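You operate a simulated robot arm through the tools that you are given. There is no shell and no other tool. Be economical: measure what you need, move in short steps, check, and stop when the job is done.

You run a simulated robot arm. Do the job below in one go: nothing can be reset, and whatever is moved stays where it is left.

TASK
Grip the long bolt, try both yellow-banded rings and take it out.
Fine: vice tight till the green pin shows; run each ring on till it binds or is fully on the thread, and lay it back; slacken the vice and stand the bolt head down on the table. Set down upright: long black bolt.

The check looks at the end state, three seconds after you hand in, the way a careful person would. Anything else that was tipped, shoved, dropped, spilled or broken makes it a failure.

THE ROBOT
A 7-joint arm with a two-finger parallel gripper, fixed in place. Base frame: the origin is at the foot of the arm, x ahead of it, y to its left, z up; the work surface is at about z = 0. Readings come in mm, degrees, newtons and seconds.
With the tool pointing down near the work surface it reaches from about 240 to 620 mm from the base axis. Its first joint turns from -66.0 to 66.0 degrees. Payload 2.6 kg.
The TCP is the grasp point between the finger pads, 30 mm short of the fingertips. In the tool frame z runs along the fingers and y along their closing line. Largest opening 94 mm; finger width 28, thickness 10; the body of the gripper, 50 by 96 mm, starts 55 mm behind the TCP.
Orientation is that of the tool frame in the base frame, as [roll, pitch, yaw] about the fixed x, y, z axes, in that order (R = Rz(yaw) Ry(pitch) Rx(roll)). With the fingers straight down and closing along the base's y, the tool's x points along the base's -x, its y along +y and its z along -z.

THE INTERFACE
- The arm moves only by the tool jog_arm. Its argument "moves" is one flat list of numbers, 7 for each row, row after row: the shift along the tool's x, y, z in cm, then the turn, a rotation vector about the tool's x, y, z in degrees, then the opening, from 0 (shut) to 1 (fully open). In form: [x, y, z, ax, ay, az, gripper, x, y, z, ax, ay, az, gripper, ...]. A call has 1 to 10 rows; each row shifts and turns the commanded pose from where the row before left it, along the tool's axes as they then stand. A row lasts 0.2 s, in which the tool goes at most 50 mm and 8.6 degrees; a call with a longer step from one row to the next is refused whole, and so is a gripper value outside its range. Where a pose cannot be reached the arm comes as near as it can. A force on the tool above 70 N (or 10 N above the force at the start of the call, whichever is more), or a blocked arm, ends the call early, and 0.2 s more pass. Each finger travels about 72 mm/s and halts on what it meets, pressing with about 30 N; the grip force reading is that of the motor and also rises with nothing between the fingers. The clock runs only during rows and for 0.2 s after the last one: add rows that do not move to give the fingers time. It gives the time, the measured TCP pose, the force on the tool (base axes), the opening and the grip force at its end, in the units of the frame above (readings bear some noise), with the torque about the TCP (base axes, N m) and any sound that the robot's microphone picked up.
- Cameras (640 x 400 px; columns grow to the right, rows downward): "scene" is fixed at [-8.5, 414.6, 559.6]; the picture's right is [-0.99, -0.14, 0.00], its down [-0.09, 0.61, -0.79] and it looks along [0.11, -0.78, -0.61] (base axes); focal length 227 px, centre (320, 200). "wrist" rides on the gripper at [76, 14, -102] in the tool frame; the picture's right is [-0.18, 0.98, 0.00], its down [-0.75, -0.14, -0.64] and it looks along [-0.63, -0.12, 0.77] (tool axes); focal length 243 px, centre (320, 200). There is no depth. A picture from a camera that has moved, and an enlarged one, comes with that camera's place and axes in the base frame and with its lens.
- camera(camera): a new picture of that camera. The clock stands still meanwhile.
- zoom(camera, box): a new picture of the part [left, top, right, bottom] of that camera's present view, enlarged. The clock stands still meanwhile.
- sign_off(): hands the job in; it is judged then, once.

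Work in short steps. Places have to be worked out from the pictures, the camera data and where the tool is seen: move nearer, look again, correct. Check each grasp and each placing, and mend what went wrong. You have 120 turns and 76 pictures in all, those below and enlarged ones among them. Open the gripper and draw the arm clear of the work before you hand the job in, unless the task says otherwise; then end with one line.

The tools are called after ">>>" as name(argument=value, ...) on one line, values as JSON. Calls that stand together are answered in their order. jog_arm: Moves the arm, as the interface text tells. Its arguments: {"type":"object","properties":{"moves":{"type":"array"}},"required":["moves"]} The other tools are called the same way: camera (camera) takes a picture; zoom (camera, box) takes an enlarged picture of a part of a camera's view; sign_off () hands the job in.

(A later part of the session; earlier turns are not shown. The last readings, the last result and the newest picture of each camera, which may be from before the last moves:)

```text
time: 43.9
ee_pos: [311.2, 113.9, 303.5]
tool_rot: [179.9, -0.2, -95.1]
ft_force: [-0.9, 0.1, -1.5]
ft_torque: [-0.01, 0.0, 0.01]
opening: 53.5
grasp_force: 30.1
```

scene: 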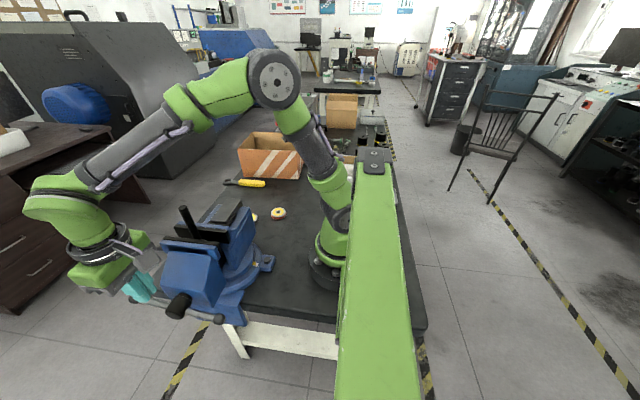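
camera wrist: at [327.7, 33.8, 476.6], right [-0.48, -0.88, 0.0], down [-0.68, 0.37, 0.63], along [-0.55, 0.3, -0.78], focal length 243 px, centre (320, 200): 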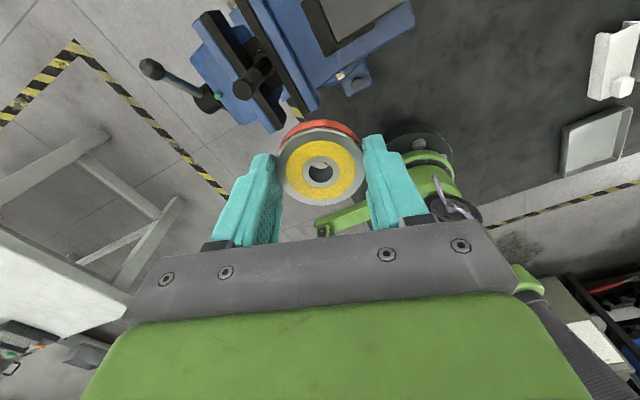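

The ring is free again (only its weight remains). I check how it sits in the fingers.

>>> jog_arm(moves=[0, 0, -1.5, 0, 0, 0, 0.4, 0, 0, 0, 0, 0, 0, 0.4])

>>> zoom(camera="wrist", box=[220, 60, 420, 240])

>>> zoom(camera="scene", box=[160, 170, 250, 245])

```text
time: 44.5
ee_pos: [312.6, 112.9, 319.4]
tool_rot: [179.9, -0.1, -95.4]
ft_force: [0.2, -0.4, -1.6]
ft_torque: [0.0, 0.02, 0.0]
opening: 53.2
grasp_force: 30.3
```

```text
2.22 times, centred on (320, 150) of wrist
camera zoom: at [290.6, 39.5, 422.5], right [-0.96, 0.27, 0.0], down [0.21, 0.74, 0.64], along [0.18, 0.62, -0.77], focal length 539 px, centre (320, 311)
```

zoom: 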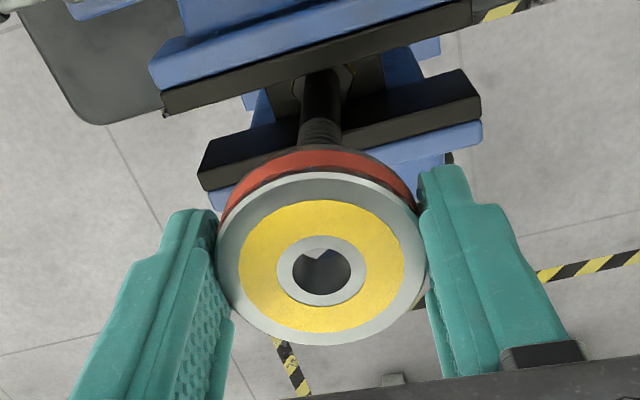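

```text
5.33 times, centred on (205, 208) of scene
camera zoom: at [-8.5, 414.6, 559.6], right [-0.99, -0.14, 0.0], down [-0.09, 0.61, -0.79], along [0.11, -0.78, -0.61], focal length 1210 px, centre (933, 160)
```

zoom: 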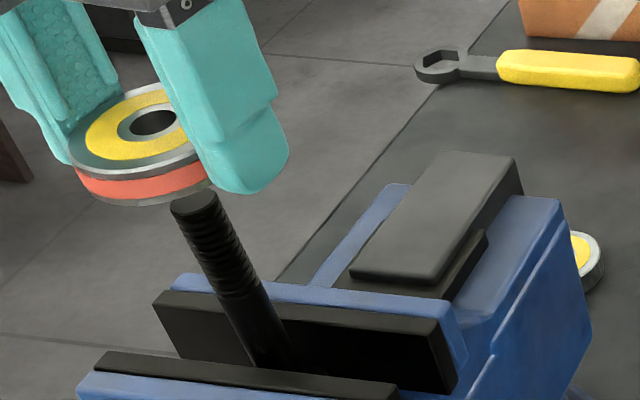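

I enlarge the ring in the grip to judge whether it is tilted.

>>> zoom(camera="wrist", box=[275, 115, 365, 175])

>>> zoom(camera="scene", box=[165, 178, 210, 208])

```text
6.67 times, centred on (320, 145) of wrist
camera zoom: at [290.6, 39.5, 422.5], right [-0.96, 0.27, 0.0], down [0.21, 0.74, 0.64], along [0.18, 0.62, -0.77], focal length 1618 px, centre (320, 567)
```

zoom: 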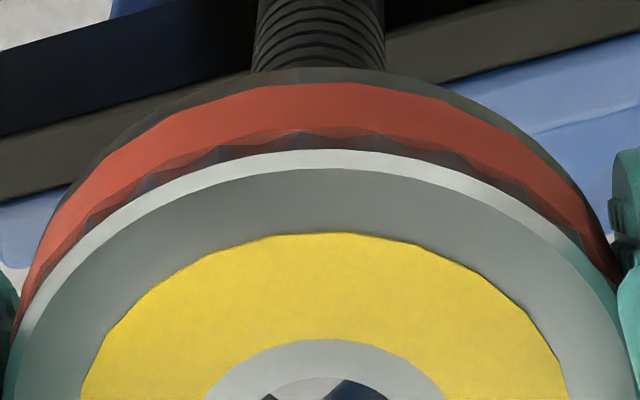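

```text
13.33 times, centred on (188, 193) of scene
camera zoom: at [-8.5, 414.6, 559.6], right [-0.99, -0.14, 0.0], down [-0.09, 0.61, -0.79], along [0.11, -0.78, -0.61], focal length 3026 px, centre (2087, 293)
```

zoom: 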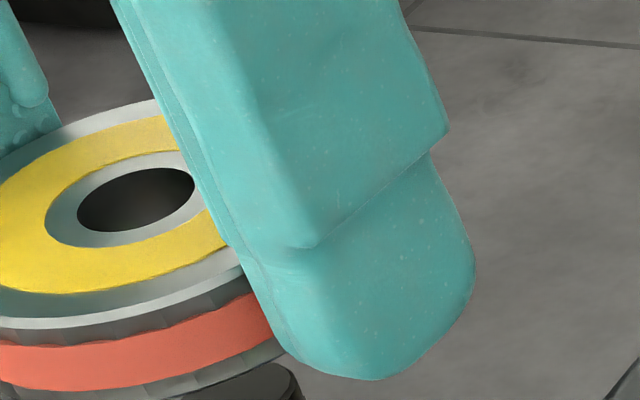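

I zoom on the thread itself to measure the pitch.

>>> zoom(camera="scene", box=[180, 195, 225, 240])

```text
8.89 times, centred on (202, 218) of scene
camera zoom: at [-8.5, 414.6, 559.6], right [-0.99, -0.14, 0.0], down [-0.09, 0.61, -0.79], along [0.11, -0.78, -0.61], focal length 2017 px, centre (1364, 44)
```

zoom: 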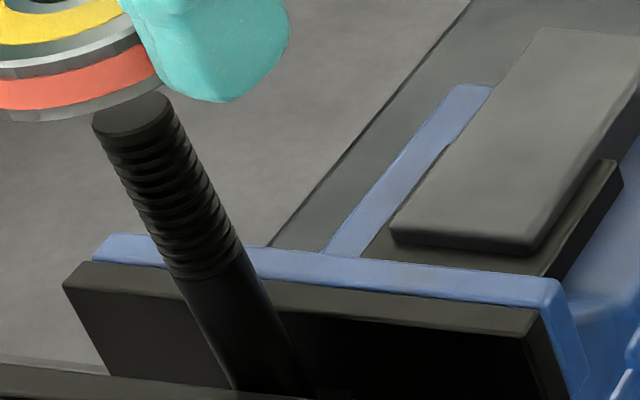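

The pitch is about 4 mm and the ring is tilted a few degrees in the grip. The bolt has a smooth pilot tip, so I'll lower the ring onto it and release, letting it settle level and centred, then regrip square.

>>> jog_arm(moves=[0, 0, 1.5, 0, 0, 0, 0.4, 0, 0, 0.2, 0, 0, 0, 0.4, 0, 0, 0.1, 0, 0, 0, 0.4, 0, 0, 0.1, 0, 0, 0, 0.4])

```text
time: 45.5
ee_pos: [311.4, 113.2, 299.3]
tool_rot: [179.9, 0.0, -95.3]
ft_force: [-2.4, -1.5, 2.1]
ft_torque: [0.57, 0.33, -0.03]
opening: 53.7
grasp_force: 29.6
```

It touches lightly at about 4 N. I release slowly and look.

>>> jog_arm(moves=[0, 0, 0, 0, 0, 0, 0.58, 0, 0, 0, 0, 0, 0, 0.62, 0, 0, 0, 0, 0, 0, 0.66, 0, 0, 0, 0, 0, 0, 0.66])

>>> zoom(camera="scene", box=[160, 170, 250, 245])

>>> zoom(camera="wrist", box=[260, 90, 380, 170])

```text
time: 46.5
ee_pos: [310.9, 112.5, 300.6]
tool_rot: [179.8, -0.1, -95.3]
ft_force: [-0.2, 0.7, -0.2]
ft_torque: [0.01, 0.0, -0.03]
opening: 62.0
grasp_force: 0.0
```

```text
5.33 times, centred on (205, 208) of scene
camera zoom: at [-8.5, 414.6, 559.6], right [-0.99, -0.14, 0.0], down [-0.09, 0.61, -0.79], along [0.11, -0.78, -0.61], focal length 1210 px, centre (933, 160)
```

zoom: 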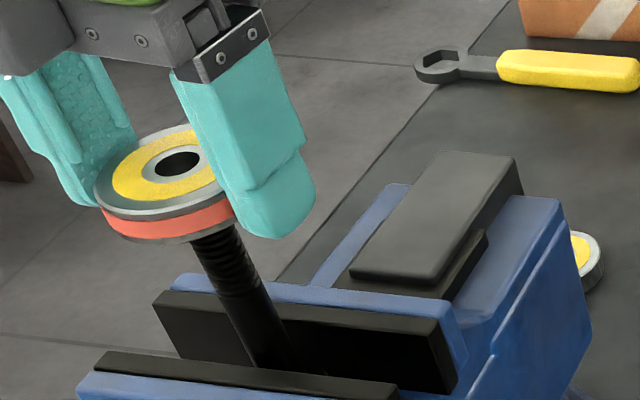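

```text
5.00 times, centred on (320, 130) of wrist
camera zoom: at [290.9, 39.2, 402.6], right [-0.96, 0.27, 0.0], down [0.21, 0.74, 0.64], along [0.18, 0.62, -0.77], focal length 1213 px, centre (320, 550)
```

zoom: 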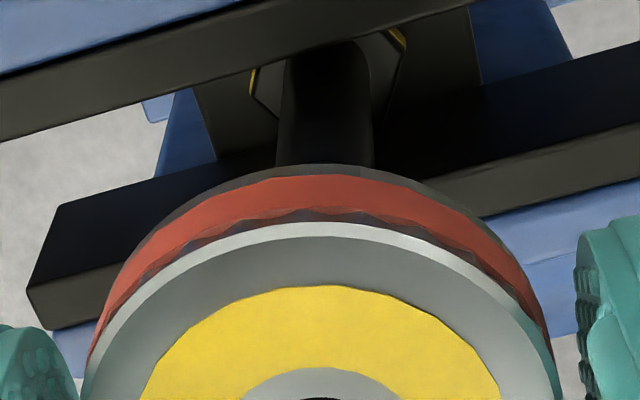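

The ring now sits level and centred on the bolt tip. I close on it and check the diameter and side loads.

>>> jog_arm(moves=[0, 0, 0, 0, 0, 0, 0.5, 0, 0, 0, 0, 0, 0, 0.5, 0, 0, 0, 0, 0, 0, 0.5])

```text
time: 47.3
ee_pos: [312.5, 112.4, 300.4]
tool_rot: [179.9, 0.0, -95.3]
ft_force: [-0.8, -0.5, 0.5]
ft_torque: [0.07, 0.14, 0.01]
opening: 53.4
grasp_force: 29.6
```

The flange is 53.4 mm and side forces are near zero, so the grip is square. I turn clockwise 86° with feed matching the 4 mm pitch.

>>> jog_arm(moves=[0, 0, 0.02, 0, 0, 8.6, 0.5, 0, 0, 0.01, 0, 0, 8.6, 0.5, 0, 0, 0.01, 0, 0, 8.6, 0.5, 0, 0, 0.01, 0, 0, 8.6, 0.5, 0, 0, 0.01, 0, 0, 8.6, 0.5, 0, 0, 0.01, 0, 0, 8.6, 0.5, 0, 0, 0.01, 0, 0, 8.6, 0.5, 0, 0, 0.01, 0, 0, 8.6, 0.5, 0, 0, 0.01, 0, 0, 8.6, 0.5, 0, 0, 0.01, 0, 0, 8.6, 0.5])

```text
time: 49.5
ee_pos: [310.9, 114.9, 298.2]
tool_rot: [-179.9, -0.2, 178.6]
ft_force: [-2.7, -4.1, -17.0]
ft_torque: [-0.19, 0.34, 0.12]
opening: 53.2
grasp_force: 30.3
```

The thread pulls the ring down (−17 N) with little torque, which is good engagement. I add feed and turn another 86°.

>>> jog_arm(moves=[0, 0, 0.12, 0, 0, 8.6, 0.5, 0, 0, 0.01, 0, 0, 8.6, 0.5, 0, 0, 0.01, 0, 0, 8.6, 0.5, 0, 0, 0.01, 0, 0, 8.6, 0.5, 0, 0, 0.01, 0, 0, 8.6, 0.5, 0, 0, 0.01, 0, 0, 8.6, 0.5, 0, 0, 0.01, 0, 0, 8.6, 0.5, 0, 0, 0.01, 0, 0, 8.6, 0.5, 0, 0, 0.01, 0, 0, 8.6, 0.5, 0, 0, 0.01, 0, 0, 8.6, 0.5])

```text
time: 51.7
ee_pos: [310.2, 113.2, 296.5]
tool_rot: [180.0, 0.0, 92.6]
ft_force: [-1.4, -1.1, 0.1]
ft_torque: [-0.05, 0.21, 0.55]
opening: 53.5
grasp_force: 30.2
```

Torque rose to 0.55 N·m at neutral axial force. I release, wind the wrist back 215°, and regrip for another stroke.

>>> jog_arm(moves=[0, 0, 0, 0, 0, 0, 0.66, 0, 0, 0, 0, 0, 0, 0.66, 0, 0, 0, 0, 0, -8.6, 0.66, 0, 0, 0, 0, 0, -8.6, 0.66, 0, 0, 0, 0, 0, -8.6, 0.66, 0, 0, 0, 0, 0, -8.6, 0.66, 0, 0, 0, 0, 0, -8.6, 0.66, 0, 0, 0, 0, 0, -8.6, 0.66, 0, 0, 0, 0, 0, -8.6, 0.66, 0, 0, 0, 0, 0, -8.6, 0.66])

>>> jog_arm(moves=[0, 0, 0, 0, 0, -8.6, 0.66, 0, 0, 0, 0, 0, -8.6, 0.66, 0, 0, 0, 0, 0, -8.6, 0.66, 0, 0, 0, 0, 0, -8.6, 0.66, 0, 0, 0, 0, 0, -8.6, 0.66, 0, 0, 0, 0, 0, -8.6, 0.66, 0, 0, 0, 0, 0, -8.6, 0.66, 0, 0, 0, 0, 0, -8.6, 0.66, 0, 0, 0, 0, 0, -8.6, 0.66, 0, 0, 0, 0, 0, -8.6, 0.66])

>>> jog_arm(moves=[0, 0, 0, 0, 0, -8.6, 0.66, 0, 0, 0, 0, 0, -8.6, 0.66, 0, 0, 0, 0, 0, -8.6, 0.66, 0, 0, 0, 0, 0, -8.6, 0.66, 0, 0, 0, 0, 0, -8.6, 0.66, 0, 0, 0, 0, 0, -8.6, 0.66, 0, 0, 0, 0, 0, -8.6, 0.66, 0, 0, 0, 0, 0, 0, 0.66])

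>>> zoom(camera="wrist", box=[220, 60, 420, 240])

```text
time: 53.9
ee_pos: [311.6, 112.7, 297.8]
tool_rot: [-179.9, 0.0, 161.6]
ft_force: [0.2, -0.3, -0.3]
ft_torque: [0.0, 0.05, 0.0]
opening: 61.9
grasp_force: 0.0
```

```text
time: 56.1
ee_pos: [312.3, 114.8, 296.5]
tool_rot: [-180.0, -0.1, -112.4]
ft_force: [0.5, 0.4, -0.1]
ft_torque: [-0.04, -0.02, 0.0]
opening: 61.9
grasp_force: 0.1
```

```text
time: 57.9
ee_pos: [311.4, 112.9, 295.7]
tool_rot: [179.9, 0.0, -52.2]
ft_force: [-0.6, 0.8, 0.5]
ft_torque: [0.04, 0.01, -0.01]
opening: 62.1
grasp_force: 0.0
```

```text
2.22 times, centred on (320, 150) of wrist
camera zoom: at [347.0, 45.3, 399.2], right [-0.89, -0.46, 0.0], down [-0.35, 0.68, 0.64], along [-0.29, 0.57, -0.77], focal length 539 px, centre (320, 311)
```

zoom: 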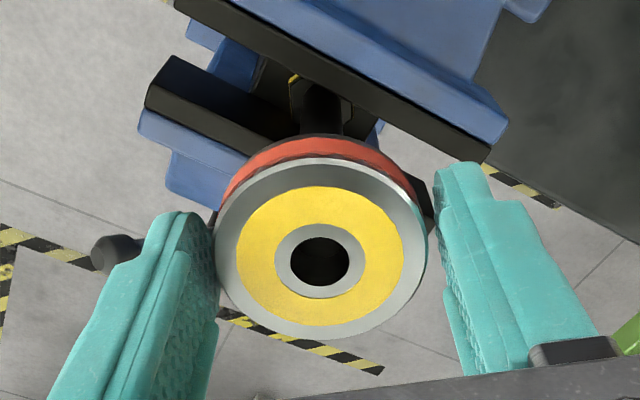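

The ring sits level. I regrip and turn through the next stroke.

>>> jog_arm(moves=[0, 0, 0, 0, 0, 0, 0.5, 0, 0, 0, 0, 0, 0, 0.5, 0, 0, 0.01, 0, 0, 8.6, 0.5, 0, 0, 0.01, 0, 0, 8.6, 0.5, 0, 0, 0.01, 0, 0, 8.6, 0.5, 0, 0, 0.01, 0, 0, 8.6, 0.5, 0, 0, 0.01, 0, 0, 8.6, 0.5, 0, 0, 0.01, 0, 0, 8.6, 0.5, 0, 0, 0.01, 0, 0, 8.6, 0.5, 0, 0, 0.01, 0, 0, 8.6, 0.5])

>>> jog_arm(moves=[0, 0, 0.01, 0, 0, 8.6, 0.5, 0, 0, 0.01, 0, 0, 8.6, 0.5, 0, 0, 0.01, 0, 0, 8.6, 0.5, 0, 0, 0.01, 0, 0, 8.6, 0.5, 0, 0, 0.01, 0, 0, 8.6, 0.5, 0, 0, 0.01, 0, 0, 8.6, 0.5, 0, 0, 0.01, 0, 0, 8.6, 0.5, 0, 0, 0.01, 0, 0, 8.6, 0.5])

```text
time: 60.1
ee_pos: [312.2, 112.7, 294.5]
tool_rot: [-180.0, 0.0, -121.2]
ft_force: [-2.5, 0.2, 3.0]
ft_torque: [0.03, 0.22, 0.64]
opening: 53.3
grasp_force: 30.4
```

```text
time: 61.9
ee_pos: [310.4, 113.8, 294.0]
tool_rot: [-179.9, -0.1, 170.0]
ft_force: [-0.9, 0.1, 0.0]
ft_torque: [0.02, 0.01, 0.42]
opening: 52.8
grasp_force: 29.7
```

The torque is steady at 0.4–0.6 N·m and it's unclear whether the ring advances or slips in the pads. I check its height on the bolt.

>>> zoom(camera="scene", box=[160, 170, 250, 245])

```text
5.33 times, centred on (205, 208) of scene
camera zoom: at [-8.5, 414.6, 559.6], right [-0.99, -0.14, 0.0], down [-0.09, 0.61, -0.79], along [0.11, -0.78, -0.61], focal length 1210 px, centre (933, 160)
```

zoom: 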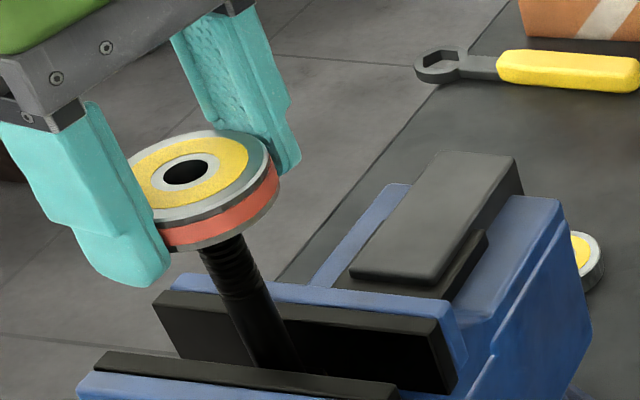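

The ring has descended about 5 mm since resting, so it is advancing. I continue: finish this stroke, wind back with the gripper open, regrip and turn again.

>>> jog_arm(moves=[0, 0, 0.01, 0, 0, 8.6, 0.5, 0, 0, 0.01, 0, 0, 8.6, 0.5, 0, 0, 0.01, 0, 0, 8.6, 0.5, 0, 0, 0.01, 0, 0, 8.6, 0.5, 0, 0, 0.01, 0, 0, 8.6, 0.5, 0, 0, 0.01, 0, 0, 8.6, 0.5, 0, 0, 0.01, 0, 0, 8.6, 0.5, 0, 0, 0.01, 0, 0, 8.6, 0.5, 0, 0, 0.01, 0, 0, 8.6, 0.5, 0, 0, 0.01, 0, 0, 8.6, 0.5])

>>> jog_arm(moves=[0, 0, 0, 0, 0, 0, 0.66, 0, 0, 0, 0, 0, 0, 0.66, 0, 0, 0, 0, 0, -8.6, 0.66, 0, 0, 0, 0, 0, -8.6, 0.66, 0, 0, 0, 0, 0, -8.6, 0.66, 0, 0, 0, 0, 0, -8.6, 0.66, 0, 0, 0, 0, 0, -8.6, 0.66, 0, 0, 0, 0, 0, -8.6, 0.66, 0, 0, 0, 0, 0, -8.6, 0.66, 0, 0, 0, 0, 0, -8.6, 0.66])

>>> jog_arm(moves=[0, 0, 0, 0, 0, -8.6, 0.66, 0, 0, 0, 0, 0, -8.6, 0.66, 0, 0, 0, 0, 0, -8.6, 0.66, 0, 0, 0, 0, 0, -8.6, 0.66, 0, 0, 0, 0, 0, -8.6, 0.66, 0, 0, 0, 0, 0, -8.6, 0.66, 0, 0, 0, 0, 0, -8.6, 0.66, 0, 0, 0, 0, 0, -8.6, 0.66, 0, 0, 0, 0, 0, -8.6, 0.66, 0, 0, 0, 0, 0, -8.6, 0.66])

>>> jog_arm(moves=[0, 0, 0, 0, 0, -8.6, 0.66, 0, 0, 0, 0, 0, -8.6, 0.66, 0, 0, 0, 0, 0, -8.6, 0.66, 0, 0, 0, 0, 0, -8.6, 0.66, 0, 0, 0, 0, 0, -8.6, 0.66, 0, 0, 0, 0, 0, -8.6, 0.66, 0, 0, 0, 0, 0, -8.6, 0.66, 0, 0, 0, 0, 0, -8.6, 0.66, 0, 0, 0, 0, 0, 0, 0.5, 0, 0, 0, 0, 0, 0, 0.5])

>>> jog_arm(moves=[0, 0, 0.01, 0, 0, 8.6, 0.5, 0, 0, 0.01, 0, 0, 8.6, 0.5, 0, 0, 0.01, 0, 0, 8.6, 0.5, 0, 0, 0.01, 0, 0, 8.6, 0.5, 0, 0, 0.01, 0, 0, 8.6, 0.5, 0, 0, 0.01, 0, 0, 8.6, 0.5, 0, 0, 0.01, 0, 0, 8.6, 0.5, 0, 0, 0.01, 0, 0, 8.6, 0.5, 0, 0, 0.01, 0, 0, 8.6, 0.5, 0, 0, 0.01, 0, 0, 8.6, 0.5])

>>> zoom(camera="scene", box=[160, 170, 250, 245])

```text
time: 64.1
ee_pos: [310.2, 113.6, 294.2]
tool_rot: [179.9, 0.1, 84.1]
ft_force: [0.4, 0.8, -2.0]
ft_torque: [0.08, -0.07, 0.5]
opening: 53.3
grasp_force: 29.8
```

```text
time: 66.3
ee_pos: [309.7, 114.1, 294.7]
tool_rot: [-179.9, 0.1, 153.1]
ft_force: [0.5, 0.5, -0.4]
ft_torque: [-0.01, 0.02, 0.02]
opening: 62.0
grasp_force: 0.1
```

```text
time: 68.5
ee_pos: [310.5, 113.3, 293.8]
tool_rot: [-180.0, -0.2, -121.1]
ft_force: [0.6, -0.7, 0.6]
ft_torque: [0.0, 0.0, 0.01]
opening: 61.8
grasp_force: 0.0
```

```text
time: 70.7
ee_pos: [309.8, 112.5, 293.4]
tool_rot: [179.9, 0.0, -52.3]
ft_force: [-3.3, -2.8, 0.7]
ft_torque: [-0.1, 0.3, 0.03]
opening: 52.5
grasp_force: 30.1
```

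```text
time: 72.9
ee_pos: [311.6, 112.3, 291.7]
tool_rot: [180.0, 0.0, -138.2]
ft_force: [0.3, 0.3, -0.3]
ft_torque: [0.04, 0.02, 1.04]
opening: 52.1
grasp_force: 30.0
```

```text
5.33 times, centred on (205, 208) of scene
camera zoom: at [-8.5, 414.6, 559.6], right [-0.99, -0.14, 0.0], down [-0.09, 0.61, -0.79], along [0.11, -0.78, -0.61], focal length 1210 px, centre (933, 160)
```

zoom: 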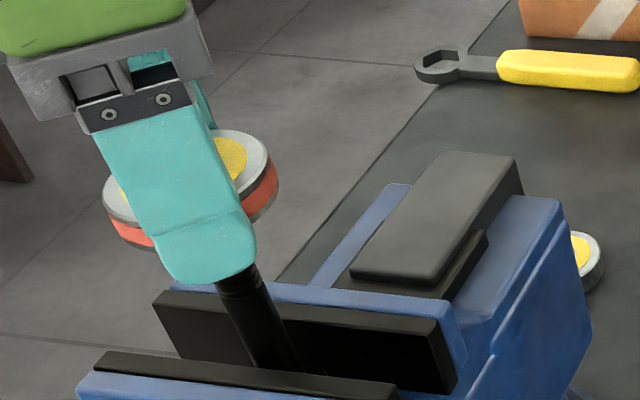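

The torque climbed to 1.04 N·m and the ring hasn't visibly descended since the last look, so it looks bound. I turn a bit more, then release and compare its height.

>>> jog_arm(moves=[0, 0, 0, 0, 0, 8.6, 0.5, 0, 0, 0, 0, 0, 8.6, 0.5, 0, 0, 0, 0, 0, 8.6, 0.5, 0, 0, 0, 0, 0, 8.6, 0.5, 0, 0, 0, 0, 0, 8.6, 0.5])

>>> zoom(camera="scene", box=[160, 170, 250, 245])

```text
time: 74.1
ee_pos: [311.3, 113.2, 293.5]
tool_rot: [180.0, 0.2, 178.5]
ft_force: [2.6, -4.0, 12.8]
ft_torque: [-0.4, -0.15, 0.8]
opening: 53.6
grasp_force: 30.5
```

```text
5.33 times, centred on (205, 208) of scene
camera zoom: at [-8.5, 414.6, 559.7], right [-0.99, -0.14, 0.0], down [-0.09, 0.61, -0.79], along [0.11, -0.78, -0.61], focal length 1210 px, centre (933, 160)
```

zoom: 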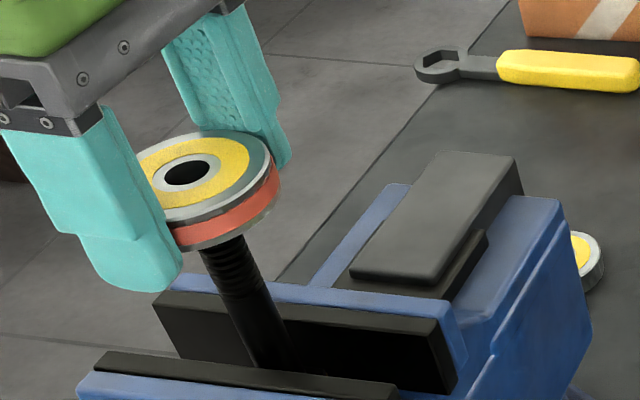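

The ring hasn't moved down over about 215° of turning, so the red ring has bound. Now I unscrew it counter-clockwise while lifting with the pitch.

>>> jog_arm(moves=[0, 0, -0.1, 0, 0, -8.6, 0.5, 0, 0, -0.01, 0, 0, -8.6, 0.5, 0, 0, -0.01, 0, 0, -8.6, 0.5, 0, 0, -0.01, 0, 0, -8.6, 0.5, 0, 0, -0.01, 0, 0, -8.6, 0.5, 0, 0, -0.01, 0, 0, -8.6, 0.5, 0, 0, -0.01, 0, 0, -8.6, 0.5, 0, 0, -0.01, 0, 0, -8.6, 0.5, 0, 0, -0.01, 0, 0, -8.6, 0.5, 0, 0, -0.01, 0, 0, -8.6, 0.5])

>>> jog_arm(moves=[0, 0, -0.01, 0, 0, -8.6, 0.5, 0, 0, -0.01, 0, 0, -8.6, 0.5, 0, 0, -0.01, 0, 0, -8.6, 0.5, 0, 0, -0.01, 0, 0, -8.6, 0.5, 0, 0, -0.01, 0, 0, -8.6, 0.5, 0, 0, 0, 0, 0, 0, 0.5])

```text
time: 76.3
ee_pos: [311.7, 114.8, 297.0]
tool_rot: [-180.0, 0.1, -95.4]
ft_force: [-14.7, -3.0, 43.0]
ft_torque: [-0.46, 1.74, -0.2]
opening: 53.3
grasp_force: 29.5
```

```text
time: 77.7
ee_pos: [310.5, 114.6, 297.1]
tool_rot: [179.9, 0.0, -52.3]
ft_force: [-14.3, -0.6, 41.0]
ft_torque: [-0.23, 1.67, -0.16]
opening: 53.4
grasp_force: 29.8
```

The tool is pushed up at 43 N, so the ring climbs faster than I lift. I raise in small steps to relieve it.

>>> jog_arm(moves=[0, 0, -0.1, 0, 0, 0, 0.5, 0, 0, -0.1, 0, 0, 0, 0.5, 0, 0, 0, 0, 0, 0, 0.5])

>>> zoom(camera="scene", box=[160, 170, 250, 245])

```text
time: 78.5
ee_pos: [311.4, 113.5, 296.2]
tool_rot: [180.0, 0.0, -52.2]
ft_force: [-7.8, 3.5, 21.4]
ft_torque: [0.12, 0.72, -0.06]
opening: 53.1
grasp_force: 30.0
```

```text
5.33 times, centred on (205, 208) of scene
camera zoom: at [-8.6, 414.6, 559.6], right [-0.99, -0.14, 0.0], down [-0.09, 0.61, -0.79], along [0.11, -0.78, -0.61], focal length 1210 px, centre (933, 160)
```

zoom: 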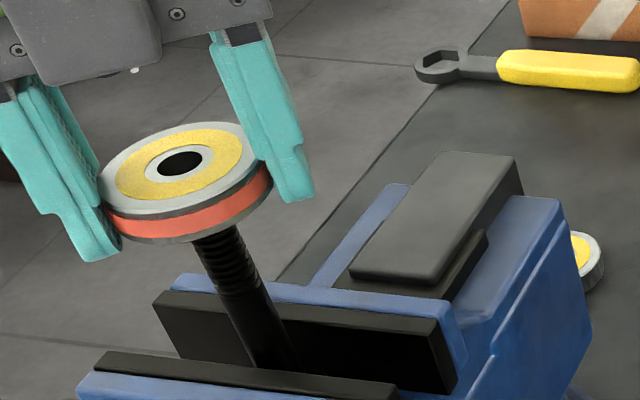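

The ring is nearly back at its starting height. I raise 2 mm to unload, then try lifting gently.

>>> jog_arm(moves=[0, 0, -0.1, 0, 0, 0, 0.5, 0, 0, -0.1, 0, 0, 0, 0.5, 0, 0, -0.1, 0, 0, 0, 0.5, 0, 0, 0, 0, 0, 0, 0.5])

```text
time: 79.5
ee_pos: [311.1, 112.4, 298.9]
tool_rot: [179.9, 0.0, -52.3]
ft_force: [0.7, 0.1, -1.8]
ft_torque: [0.0, 0.01, 0.02]
opening: 53.2
grasp_force: 29.7
```

Only the ring's weight remains, so it seems to be off. I lift it clear.

>>> jog_arm(moves=[0, 0, -0.3, 0, 0, 0, 0.5, 0, 0, -0.7, 0, 0, 0, 0.5, 0, 0, -2, 0, 0, 0, 0.5, 0, 0, -3, 0, 0, 0, 0.5, 0, 0, 0, 0, 0, 0, 0.5])

>>> camera(camera="wrist")

```text
time: 80.7
ee_pos: [310.1, 111.0, 360.3]
tool_rot: [179.9, -0.1, -52.3]
ft_force: [-0.3, 0.6, -1.3]
ft_torque: [0.01, 0.03, -0.02]
opening: 53.2
grasp_force: 29.5
```

```text
26 pictures are left
camera wrist: at [345.7, 43.7, 463.4], right [-0.89, -0.46, 0.0], down [-0.35, 0.68, 0.64], along [-0.29, 0.57, -0.77], focal length 243 px, centre (320, 200)
```

wrist: 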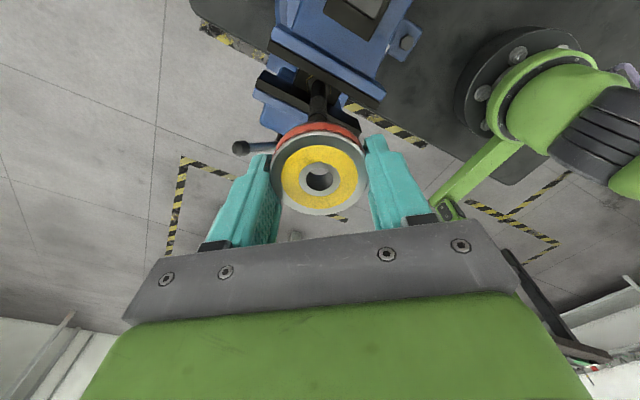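

To lay it flat without fingertips striking the table first, I need a lower hold. I rest it back on the bolt tip, open, rise 9 mm and regrip by the tips.

>>> jog_arm(moves=[0, 0, 3, 0, 0, 0, 0.5, 0, 0, 2.5, 0, 0, 0, 0.5, 0, 0, 0.3, 0, 0, 0, 0.5, 0, 0, 0.1, 0, 0, 0, 0.5, 0, 0, 0.1, 0, 0, 0, 0.5, 0, 0, 0, 0, 0, 0, 0.5])

```text
time: 82.1
ee_pos: [311.0, 113.2, 300.9]
tool_rot: [179.9, 0.1, -52.3]
ft_force: [-1.0, 0.2, -1.9]
ft_torque: [-0.03, 0.04, 0.0]
opening: 53.4
grasp_force: 29.9
```

Not touching yet, so I lower a little more until it is supported.

>>> jog_arm(moves=[0, 0, 0.1, 0, 0, 0, 0.5, 0, 0, 0.1, 0, 0, 0, 0.5, 0, 0, 0.05, 0, 0, 0, 0.5, 0, 0, 0, 0, 0, 0, 0.5])

```text
time: 83.1
ee_pos: [310.9, 113.3, 296.9]
tool_rot: [180.0, -0.1, -52.3]
ft_force: [-0.6, 0.2, -2.3]
ft_torque: [0.0, -0.01, 0.02]
opening: 53.1
grasp_force: 29.4
```

Still only its weight, so a few more small steps down.

>>> jog_arm(moves=[0, 0, 0.1, 0, 0, 0, 0.5, 0, 0, 0, 0, 0, 0, 0.5])

>>> jog_arm(moves=[0, 0, 0.1, 0, 0, 0, 0.5, 0, 0, 0, 0, 0, 0, 0.5])

>>> jog_arm(moves=[0, 0, 0.05, 0, 0, 0, 0.5, 0, 0, 0, 0, 0, 0, 0.5])

```text
time: 83.7
ee_pos: [311.1, 113.4, 296.6]
tool_rot: [179.8, 0.1, -52.3]
ft_force: [-5.6, -1.5, 4.4]
ft_torque: [-0.22, 0.51, -0.03]
opening: 53.5
grasp_force: 29.7
```

```text
time: 84.3
ee_pos: [310.9, 112.6, 296.0]
tool_rot: [-179.9, 0.0, -52.4]
ft_force: [-12.4, -3.7, 26.5]
ft_torque: [-0.68, 1.26, -0.11]
opening: 53.5
grasp_force: 30.4
```

```text
time: 84.9
ee_pos: [310.1, 112.9, 296.6]
tool_rot: [-179.9, 0.0, -52.5]
ft_force: [-11.7, -1.2, 40.9]
ft_torque: [-0.49, 1.16, -0.13]
opening: 53.2
grasp_force: 29.9
```

It is supported on the tip. I relieve the load, open, rise 10 mm and re-close.

>>> jog_arm(moves=[0, 0, -0.18, 0, 0, 0, 0.5, 0, 0, 0, 0, 0, 0, 0.58, 0, 0, 0, 0, 0, 0, 0.66, 0, 0, 0, 0, 0, 0, 0.66, 0, 0, -0.5, 0, 0, 0, 0.66, 0, 0, -0.5, 0, 0, 0, 0.66, 0, 0, 0, 0, 0, 0, 0.5, 0, 0, 0, 0, 0, 0, 0.5, 0, 0, 0, 0, 0, 0, 0.5])

>>> camera(camera="wrist")

```text
time: 86.9
ee_pos: [311.5, 113.5, 307.3]
tool_rot: [179.8, 0.0, -52.3]
ft_force: [-0.1, 0.5, 0.1]
ft_torque: [0.01, 0.02, 0.01]
opening: 53.3
grasp_force: 30.0
```

```text
25 pictures are left
camera wrist: at [347.0, 44.7, 409.9], right [-0.89, -0.45, 0.0], down [-0.35, 0.68, 0.64], along [-0.29, 0.57, -0.77], focal length 243 px, centre (320, 200)
```

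wrist: 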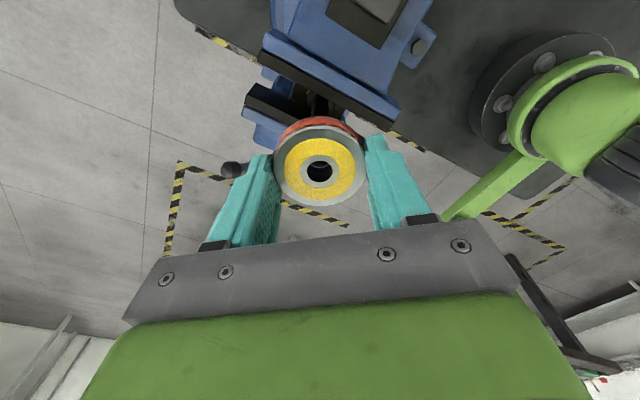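

Regripped by the tips. I lift, rotate back to about yaw 178, and carry it to its old place at (236,-186).

>>> jog_arm(moves=[0, 0, -1, 0, 0, 0, 0.5, 0, 0, -4, 0, 0, 0, 0.5, 0, 0, -3, 0, 0, 0, 0.5, 0, 0, 0, 0, 0, 8.6, 0.5, 0, 0, 0, 0, 0, 8.6, 0.5, 0, 0, 0, 0, 0, 8.6, 0.5, 0, 0, 0, 0, 0, 8.6, 0.5, 0, 0, 0, 0, 0, 8.6, 0.5, 0, 0, 0, 0, 0, 8.6, 0.5, 0, 0, 0, 0, 0, 8.6, 0.5])

>>> jog_arm(moves=[0, 0, 0, 0, 0, 8.6, 0.5, 0, 0, 0, 0, 0, 8.6, 0.5, 0, 0, 0, 0, 0, 8.6, 0.5, 0, 0, 0, 0, 0, 8.6, 0.5, 0, 0, 0, 0, 0, 8.6, 0.5, 0, 0, 0, 0, 0, 8.6, 0.5, 0, 0, 0, 0, 0, 8.6, 0.5, 0, 0, 0, 0, 0, 7.5, 0.5, 0, 0, 0, 0, 0, 0, 0.5])

>>> jog_arm(moves=[1, -4.3, 0, 0, 0, 0, 0.5, 1, -4.3, 0, 0, 0, 0, 0.5, 1, -4.3, 0, 0, 0, 0, 0.5, 1, -4.3, 0, 0, 0, 0, 0.5, 1, -4.3, 0, 0, 0, 0, 0.5, 1, -4.3, 0, 0, 0, 0, 0.5, 1.5, -4.1, 0, 0, 0, 0, 0.5, 0, 0, 0, 0, 0, 0, 0.5])

```text
time: 89.1
ee_pos: [311.4, 112.4, 385.9]
tool_rot: [179.9, -0.2, -112.7]
ft_force: [-0.6, 0.2, -1.5]
ft_torque: [0.01, 0.01, -0.03]
opening: 53.0
grasp_force: 29.9
```

```text
time: 91.1
ee_pos: [310.9, 114.3, 386.6]
tool_rot: [-179.9, -0.2, 179.6]
ft_force: [-0.5, -0.7, -1.5]
ft_torque: [0.0, -0.03, 0.01]
opening: 53.2
grasp_force: 30.0
```

```text
time: 92.9
ee_pos: [231.2, -188.7, 383.7]
tool_rot: [-179.9, 0.0, 179.7]
ft_force: [-0.3, 0.1, -2.1]
ft_torque: [0.01, 0.01, 0.0]
opening: 53.4
grasp_force: 30.3
```

I correct by a few mm and descend to just above the table.

>>> jog_arm(moves=[-0.4, 0.2, 4.7, 0, 0, 0, 0.5, 0, 0, 4.8, 0, 0, 0, 0.5, 0, 0, 4.8, 0, 0, 0, 0.5, 0, 0, 4.8, 0, 0, 0, 0.5, 0, 0, 4.8, 0, 0, 0, 0.5, 0, 0, 4.8, 0, 0, 0, 0.5, 0, 0, 4, 0, 0, 0, 0.5, 0, 0, 1.2, 0, 0, 0, 0.5, 0, 0, 0, 0, 0, 0, 0.5])

```text
time: 94.9
ee_pos: [239.1, -182.8, 47.4]
tool_rot: [180.0, 0.0, 179.9]
ft_force: [-0.1, 0.4, -1.9]
ft_torque: [0.02, -0.02, -0.02]
opening: 53.2
grasp_force: 30.3
```

Lowering in small steps until the table takes it.

>>> jog_arm(moves=[0.2, -0.2, 0.8, 0, 0, 0, 0.5, 0, 0, 0, 0, 0, 0, 0.5])

>>> jog_arm(moves=[0, 0, 0.2, 0, 0, 0, 0.5, 0, 0, 0, 0, 0, 0, 0.5])

>>> jog_arm(moves=[0, 0, 0.1, 0, 0, 0, 0.5, 0, 0, 0, 0, 0, 0, 0.5])

```text
time: 95.5
ee_pos: [234.5, -186.2, 39.3]
tool_rot: [-180.0, -0.1, 179.8]
ft_force: [-0.2, 0.3, -1.3]
ft_torque: [0.01, -0.02, -0.01]
opening: 53.3
grasp_force: 29.8
```

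```text
time: 96.1
ee_pos: [234.5, -186.0, 37.2]
tool_rot: [180.0, -0.1, 179.9]
ft_force: [-0.2, 0.1, -1.0]
ft_torque: [0.03, -0.01, 0.04]
opening: 53.3
grasp_force: 29.9
```

```text
time: 96.7
ee_pos: [236.6, -186.2, 36.8]
tool_rot: [-180.0, -0.2, 179.7]
ft_force: [0.3, 0.3, -1.6]
ft_torque: [0.0, 0.03, 0.0]
opening: 53.2
grasp_force: 30.2
```

Not touching yet, so I continue down in 1 mm steps.

>>> jog_arm(moves=[0, 0, 0.1, 0, 0, 0, 0.5, 0, 0, 0, 0, 0, 0, 0.5])

>>> jog_arm(moves=[0, 0, 0.1, 0, 0, 0, 0.5, 0, 0, 0, 0, 0, 0, 0.5])

>>> jog_arm(moves=[0, 0, 0.1, 0, 0, 0, 0.5, 0, 0, 0, 0, 0, 0, 0.5])

```text
time: 97.3
ee_pos: [236.6, -185.6, 35.6]
tool_rot: [-179.9, -0.1, 179.8]
ft_force: [0.9, -0.6, -1.4]
ft_torque: [0.03, -0.02, 0.01]
opening: 53.2
grasp_force: 30.2
```

```text
time: 97.9
ee_pos: [235.9, -185.9, 34.9]
tool_rot: [-179.9, -0.1, 179.8]
ft_force: [0.1, -0.2, -2.4]
ft_torque: [0.02, -0.02, 0.0]
opening: 53.1
grasp_force: 30.3
```

```text
time: 98.5
ee_pos: [237.6, -185.9, 33.6]
tool_rot: [180.0, -0.2, 179.8]
ft_force: [-0.1, -0.4, -1.5]
ft_torque: [0.03, 0.03, -0.03]
opening: 53.3
grasp_force: 29.8
```

>>> jog_arm(moves=[0, 0, 0.1, 0, 0, 0, 0.5, 0, 0, 0, 0, 0, 0, 0.5])

>>> jog_arm(moves=[0, 0, 0.05, 0, 0, 0, 0.5, 0, 0, 0, 0, 0, 0, 0.5])

>>> zoom(camera="scene", box=[250, 190, 310, 230])

```text
time: 99.1
ee_pos: [235.9, -185.1, 32.5]
tool_rot: [-179.9, -0.1, 179.8]
ft_force: [0.8, 0.3, -2.0]
ft_torque: [-0.02, -0.01, 0.01]
opening: 53.4
grasp_force: 29.9
```

```text
time: 99.7
ee_pos: [235.7, -185.0, 32.6]
tool_rot: [-180.0, -0.1, 179.8]
ft_force: [0.3, 0.4, -1.8]
ft_torque: [0.0, 0.03, 0.0]
opening: 53.3
grasp_force: 30.6
```

```text
10.00 times, centred on (280, 210) of scene
camera zoom: at [-8.5, 414.6, 559.6], right [-0.99, -0.14, 0.0], down [-0.09, 0.61, -0.79], along [0.11, -0.78, -0.61], focal length 2270 px, centre (720, 100)
```

zoom: 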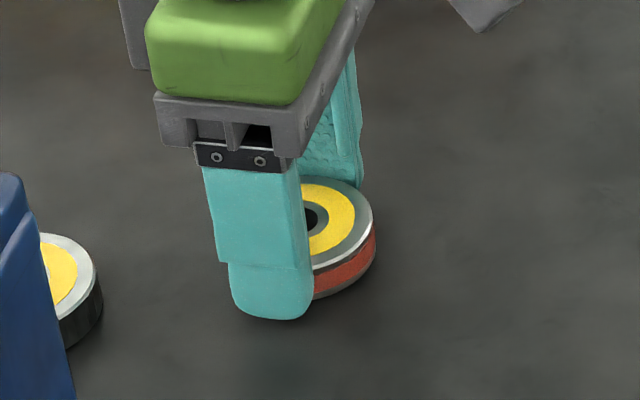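

Nearly down. Two more 1 mm steps, then I release and lift off.

>>> jog_arm(moves=[0, 0, 0.1, 0, 0, 0, 0.5, 0, 0, 0, 0, 0, 0, 0.5])

>>> jog_arm(moves=[0, 0, 0.08, 0, 0, 0, 0.5, 0, 0, 0, 0, 0, 0, 0.5])

```text
time: 100.3
ee_pos: [235.6, -185.2, 32.0]
tool_rot: [-179.9, -0.1, 179.7]
ft_force: [-0.2, 0.0, -2.3]
ft_torque: [-0.01, -0.04, 0.02]
opening: 53.0
grasp_force: 29.6
```

```text
time: 100.9
ee_pos: [235.6, -184.1, 30.7]
tool_rot: [179.9, 0.0, 179.7]
ft_force: [-2.6, 2.0, 13.0]
ft_torque: [0.2, 0.38, -0.02]
opening: 53.4
grasp_force: 30.1
```

Contact made. I release, rise, and move toward above the dark ring.

>>> jog_arm(moves=[0, 0, -0.06, 0, 0, 0, 0.5, 0, 0, 0, 0, 0, 0, 0.6, 0, 0, 0, 0, 0, 0, 0.7, 0, 0, -3, 0, 0, 0, 0.75, 0, 0, -4, 0, 0, 0, 0.8, -4.4, 0, 0, 0, 0, 0, 0.8, -4.4, 2.2, 0, 0, 0, 0, 0.8, 0, 2.3, 0, 0, 0, 0, 0.8, 0, 0, 0, 0, 0, 0, 0.8])

>>> camera(camera="wrist")

```text
time: 102.9
ee_pos: [325.6, -140.5, 99.0]
tool_rot: [-179.9, 0.0, 179.8]
ft_force: [0.7, 0.6, 0.5]
ft_torque: [0.02, -0.02, 0.0]
opening: 75.1
grasp_force: 0.1
```

```text
23 pictures are left
camera wrist: at [250.6, -125.7, 203.4], right [0.19, 0.98, 0.0], down [0.75, -0.14, 0.64], along [0.63, -0.12, -0.77], focal length 243 px, centre (320, 200)
```

wrist: 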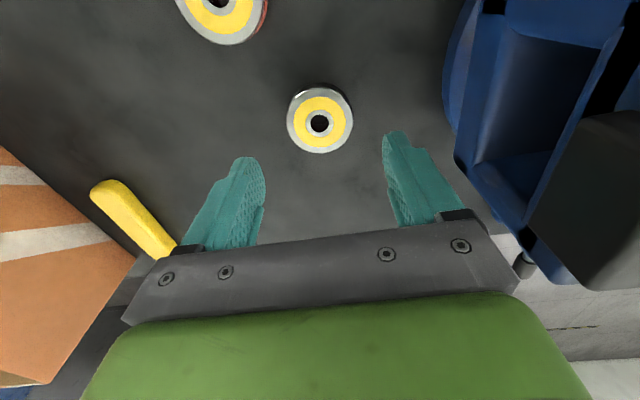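

The dark ring's centre is at (323.5,-139), and the red ring lies flat in its place. I descend and grip.

>>> jog_arm(moves=[0.15, 0.05, 3, 0, 0, 0, 0.75, 0, 0, 2, 0, 0, 0, 0.75, 0, 0, 1.2, 0, 0, 0, 0.75, 0, 0, 0.3, 0, 0, 0, 0.75, 0, 0, 0, 0, 0, 0, 0.75, 0, 0, 0, 0, 0, 0, 0.5, 0, 0, 0, 0, 0, 0, 0.5, 0, 0, 0, 0, 0, 0, 0.5])

```text
time: 104.7
ee_pos: [322.9, -139.9, 36.3]
tool_rot: [-179.9, 0.0, 179.7]
ft_force: [0.5, 0.3, 0.6]
ft_torque: [0.0, -0.01, -0.01]
opening: 51.7
grasp_force: 29.9
```

Gripped at 51.7 mm. I lift, carry it to the bolt axis (311,113) and wind the wrist to about yaw 307.

>>> jog_arm(moves=[0, 0, -3, 0, 0, 0, 0.5, 0, 0, -4.9, 0, 0, 0, 0.5, 0, 0, -4.9, 0, 0, 0, 0.5, 0, 0, -4.9, 0, 0, 0, 0.5, 0, 0, -4.9, 0, 0, 0, 0.5, 0, 0, -4.9, 0, 0, 0, 0.5, 0, 0, -4.9, 0, 0, 0, 0.5, 0, 0, -2, 0, 0, 0, 0.5])

>>> jog_arm(moves=[0.2, 4.2, 0, 0, 0, 0, 0.5, 0.2, 4.2, 0, 0, 0, 0, 0.5, 0.2, 4.2, 0, 0, 0, 0, 0.5, 0.2, 4.2, 0, 0, 0, 0, 0.5, 0.2, 4.2, 0, 0, 0, 0, 0.5, 0.2, 4.25, 0, 0, 0, 0, 0.5, 0, 0, 0, 0, 0, -8.6, 0.5, 0, 0, 0, 0, 0, -8.6, 0.5, 0, 0, 0, 0, 0, -8.6, 0.5, 0, 0, 0, 0, 0, -8.6, 0.5])

>>> jog_arm(moves=[0, 0, 0, 0, 0, -8.6, 0.5, 0, 0, 0, 0, 0, -8.6, 0.5, 0, 0, 0, 0, 0, -8.6, 0.5, 0, 0, 0, 0, 0, -8.6, 0.5, 0, 0, 0, 0, 0, -8.6, 0.5, 0, 0, 0, 0, 0, -8.6, 0.5, 0, 0, 0, 0, 0, -8.6, 0.5, 0, 0, 0, 0, 0, -8.6, 0.5, 0, 0, 0, 0, 0, -8.6, 0.5, 0, 0, 0, 0, 0, -8.6, 0.5])

>>> jog_arm(moves=[0, 0, 0, 0, 0, -7, 0.5, 0, 0, 2, 0, 0, 0, 0.5, 0, 0, 0, 0, 0, 0, 0.5, 0, 0, 0, 0, 0, 0, 0.5])

>>> camera(camera="wrist")

```text
time: 106.5
ee_pos: [323.7, -140.6, 381.2]
tool_rot: [-180.0, 0.0, 179.7]
ft_force: [-0.3, -0.3, -1.9]
ft_torque: [0.05, 0.01, -0.01]
opening: 51.6
grasp_force: 30.2
```

```text
time: 108.7
ee_pos: [313.0, 113.6, 380.2]
tool_rot: [180.0, -0.1, -145.8]
ft_force: [-0.1, 0.1, -2.3]
ft_torque: [-0.03, -0.04, -0.01]
opening: 51.8
grasp_force: 30.0
```

```text
time: 110.9
ee_pos: [312.1, 113.0, 378.3]
tool_rot: [180.0, -0.1, -59.6]
ft_force: [0.1, 0.5, -1.0]
ft_torque: [-0.01, 0.01, 0.04]
opening: 51.7
grasp_force: 29.8
```

```text
time: 111.9
ee_pos: [313.2, 112.6, 359.9]
tool_rot: [179.9, 0.0, -52.8]
ft_force: [-0.5, 0.0, -1.3]
ft_torque: [0.03, -0.02, 0.01]
opening: 51.7
grasp_force: 30.2
```

```text
22 pictures are left
camera wrist: at [347.9, 43.3, 462.7], right [-0.89, -0.45, 0.0], down [-0.34, 0.69, 0.64], along [-0.29, 0.57, -0.77], focal length 243 px, centre (320, 200)
```

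wrist: 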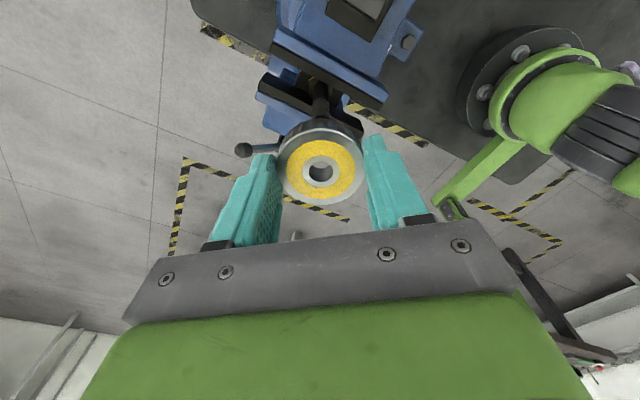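

The bolt is about 1 mm off along x. I correct that and lower to just above the tip, then in small steps.

>>> jog_arm(moves=[-0.08, 0.1, 2.5, 0, 0, 0, 0.5, 0, 0, 2.2, 0, 0, 0, 0.5, 0, 0, 0, 0, 0, 0, 0.5])

>>> jog_arm(moves=[0, 0, 0.15, 0, 0, 0, 0.5, 0, 0, 0, 0, 0, 0, 0.5])

>>> jog_arm(moves=[0, 0, 0.1, 0, 0, 0, 0.5, 0, 0, 0, 0, 0, 0, 0.5])

```text
time: 112.7
ee_pos: [313.3, 112.4, 311.8]
tool_rot: [179.9, 0.0, -52.8]
ft_force: [0.8, -0.4, -1.0]
ft_torque: [0.02, 0.0, -0.01]
opening: 51.6
grasp_force: 30.0
```

```text
time: 113.3
ee_pos: [311.7, 110.6, 311.8]
tool_rot: [179.9, -0.1, -52.9]
ft_force: [1.9, -4.6, -1.4]
ft_torque: [-0.17, -0.23, 0.0]
opening: 51.4
grasp_force: 29.5
```

```text
time: 113.9
ee_pos: [312.3, 111.8, 310.6]
tool_rot: [180.0, -0.2, -53.0]
ft_force: [-1.3, -11.3, 11.4]
ft_torque: [-0.8, 0.03, -0.06]
opening: 51.4
grasp_force: 30.0
```

Contact with side force toward −y, so I shift 1 mm in −y while unloading slightly.

>>> jog_arm(moves=[0.08, 0.06, -0.05, 0, 0, 0, 0.5, 0, 0, 0, 0, 0, 0, 0.5])

```text
time: 114.5
ee_pos: [312.8, 111.7, 311.7]
tool_rot: [180.0, 0.1, -52.9]
ft_force: [4.7, -4.7, 4.9]
ft_torque: [-0.38, -0.68, -0.02]
opening: 51.6
grasp_force: 30.3
```

Small residual. I nudge it, then release so the ring settles squarely on the pilot, lower 8 mm and regrip.

>>> jog_arm(moves=[0.05, 0, 0, 0, 0, 0, 0.5, 0, 0, 0, 0, 0, 0, 0.57, 0, 0, 0, 0, 0, 0, 0.66, 0, 0, 0, 0, 0, 0, 0.66, 0, 0, 0.4, 0, 0, 0, 0.66, 0, 0, 0.4, 0, 0, 0, 0.66, 0, 0, 0, 0, 0, 0, 0.66])

>>> zoom(camera="wrist", box=[220, 60, 420, 240])

>>> zoom(camera="scene", box=[160, 170, 250, 245])

```text
time: 116.1
ee_pos: [312.0, 109.7, 302.9]
tool_rot: [179.8, 0.0, -52.7]
ft_force: [-0.1, -0.7, 0.0]
ft_torque: [0.02, 0.0, 0.0]
opening: 61.9
grasp_force: 0.1
```

```text
2.22 times, centred on (320, 150) of wrist
camera zoom: at [347.3, 42.4, 406.2], right [-0.89, -0.45, 0.0], down [-0.34, 0.69, 0.64], along [-0.29, 0.57, -0.77], focal length 539 px, centre (320, 311)
```

zoom: 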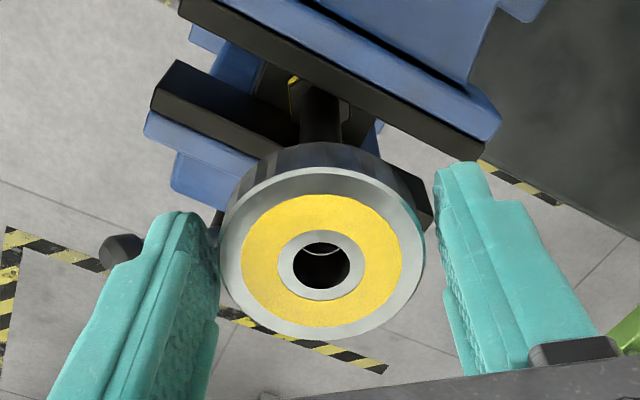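

```text
5.33 times, centred on (205, 208) of scene
camera zoom: at [-8.5, 414.6, 559.6], right [-0.99, -0.14, 0.0], down [-0.09, 0.61, -0.79], along [0.11, -0.78, -0.61], focal length 1210 px, centre (933, 160)
```

zoom: 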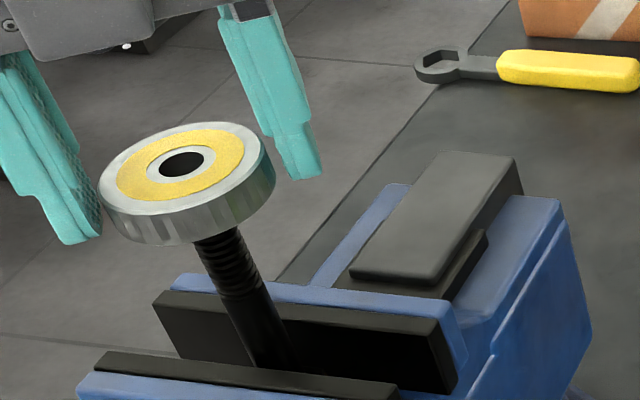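

The dark ring sits level on the pilot. I regrip and run a first full clockwise stroke with feed at the pitch.

>>> jog_arm(moves=[0, 0, 0, 0, 0, 0, 0.5, 0, 0, 0, 0, 0, 0, 0.5, 0, 0, 0.01, 0, 0, 8.6, 0.5, 0, 0, 0.01, 0, 0, 8.6, 0.5, 0, 0, 0.01, 0, 0, 8.6, 0.5, 0, 0, 0.01, 0, 0, 8.6, 0.5, 0, 0, 0.01, 0, 0, 8.6, 0.5, 0, 0, 0.01, 0, 0, 8.6, 0.5, 0, 0, 0.01, 0, 0, 8.6, 0.5, 0, 0, 0.01, 0, 0, 8.6, 0.5])

>>> jog_arm(moves=[0, 0, 0.01, 0, 0, 8.6, 0.5, 0, 0, 0.01, 0, 0, 8.6, 0.5, 0, 0, 0.01, 0, 0, 8.6, 0.5, 0, 0, 0.01, 0, 0, 8.6, 0.5, 0, 0, 0.01, 0, 0, 8.6, 0.5, 0, 0, 0.01, 0, 0, 8.6, 0.5, 0, 0, 0.01, 0, 0, 8.6, 0.5, 0, 0, 0.01, 0, 0, 8.6, 0.5])

```text
time: 118.3
ee_pos: [311.0, 111.6, 300.3]
tool_rot: [179.8, -0.2, -121.8]
ft_force: [-7.8, -3.6, -15.7]
ft_torque: [-0.32, 0.75, 0.08]
opening: 51.5
grasp_force: 30.6
```

```text
time: 120.1
ee_pos: [311.0, 111.0, 301.4]
tool_rot: [-179.9, -0.3, 169.5]
ft_force: [-3.0, 8.8, -21.3]
ft_torque: [0.41, 0.37, 0.14]
opening: 51.7
grasp_force: 29.9
```

It draws down smoothly (−21 N, torque only 0.14 N·m), so the pitch is a bit more than I fed. I finish the stroke with extra feed.

>>> jog_arm(moves=[0, 0, 0.06, 0, 0, 8.6, 0.5, 0, 0, 0.02, 0, 0, 8.6, 0.5, 0, 0, 0.02, 0, 0, 8.6, 0.5, 0, 0, 0.02, 0, 0, 8.6, 0.5, 0, 0, 0.02, 0, 0, 8.6, 0.5, 0, 0, 0.02, 0, 0, 8.6, 0.5, 0, 0, 0.02, 0, 0, 8.6, 0.5, 0, 0, 0.02, 0, 0, 8.6, 0.5, 0, 0, 0.02, 0, 0, 8.6, 0.5, 0, 0, 0.02, 0, 0, 8.6, 0.5])

>>> zoom(camera="scene", box=[160, 170, 250, 245])

```text
time: 122.3
ee_pos: [311.1, 110.9, 299.6]
tool_rot: [-179.9, 0.1, 83.4]
ft_force: [-0.4, 11.7, -19.0]
ft_torque: [0.52, 0.07, 0.12]
opening: 52.0
grasp_force: 30.7
```

```text
5.33 times, centred on (205, 208) of scene
camera zoom: at [-8.4, 414.7, 559.6], right [-0.99, -0.14, 0.0], down [-0.09, 0.61, -0.79], along [0.11, -0.78, -0.61], focal length 1210 px, centre (933, 160)
```

zoom: 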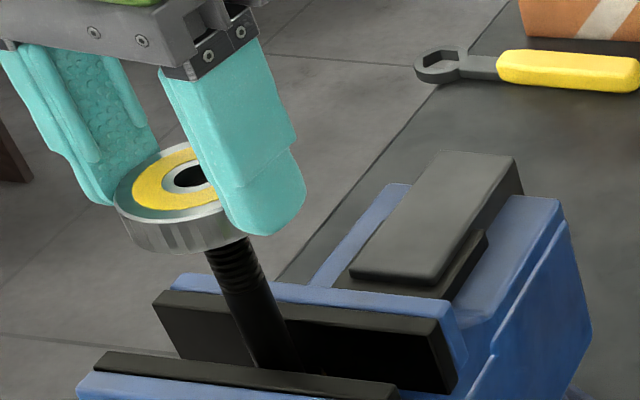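

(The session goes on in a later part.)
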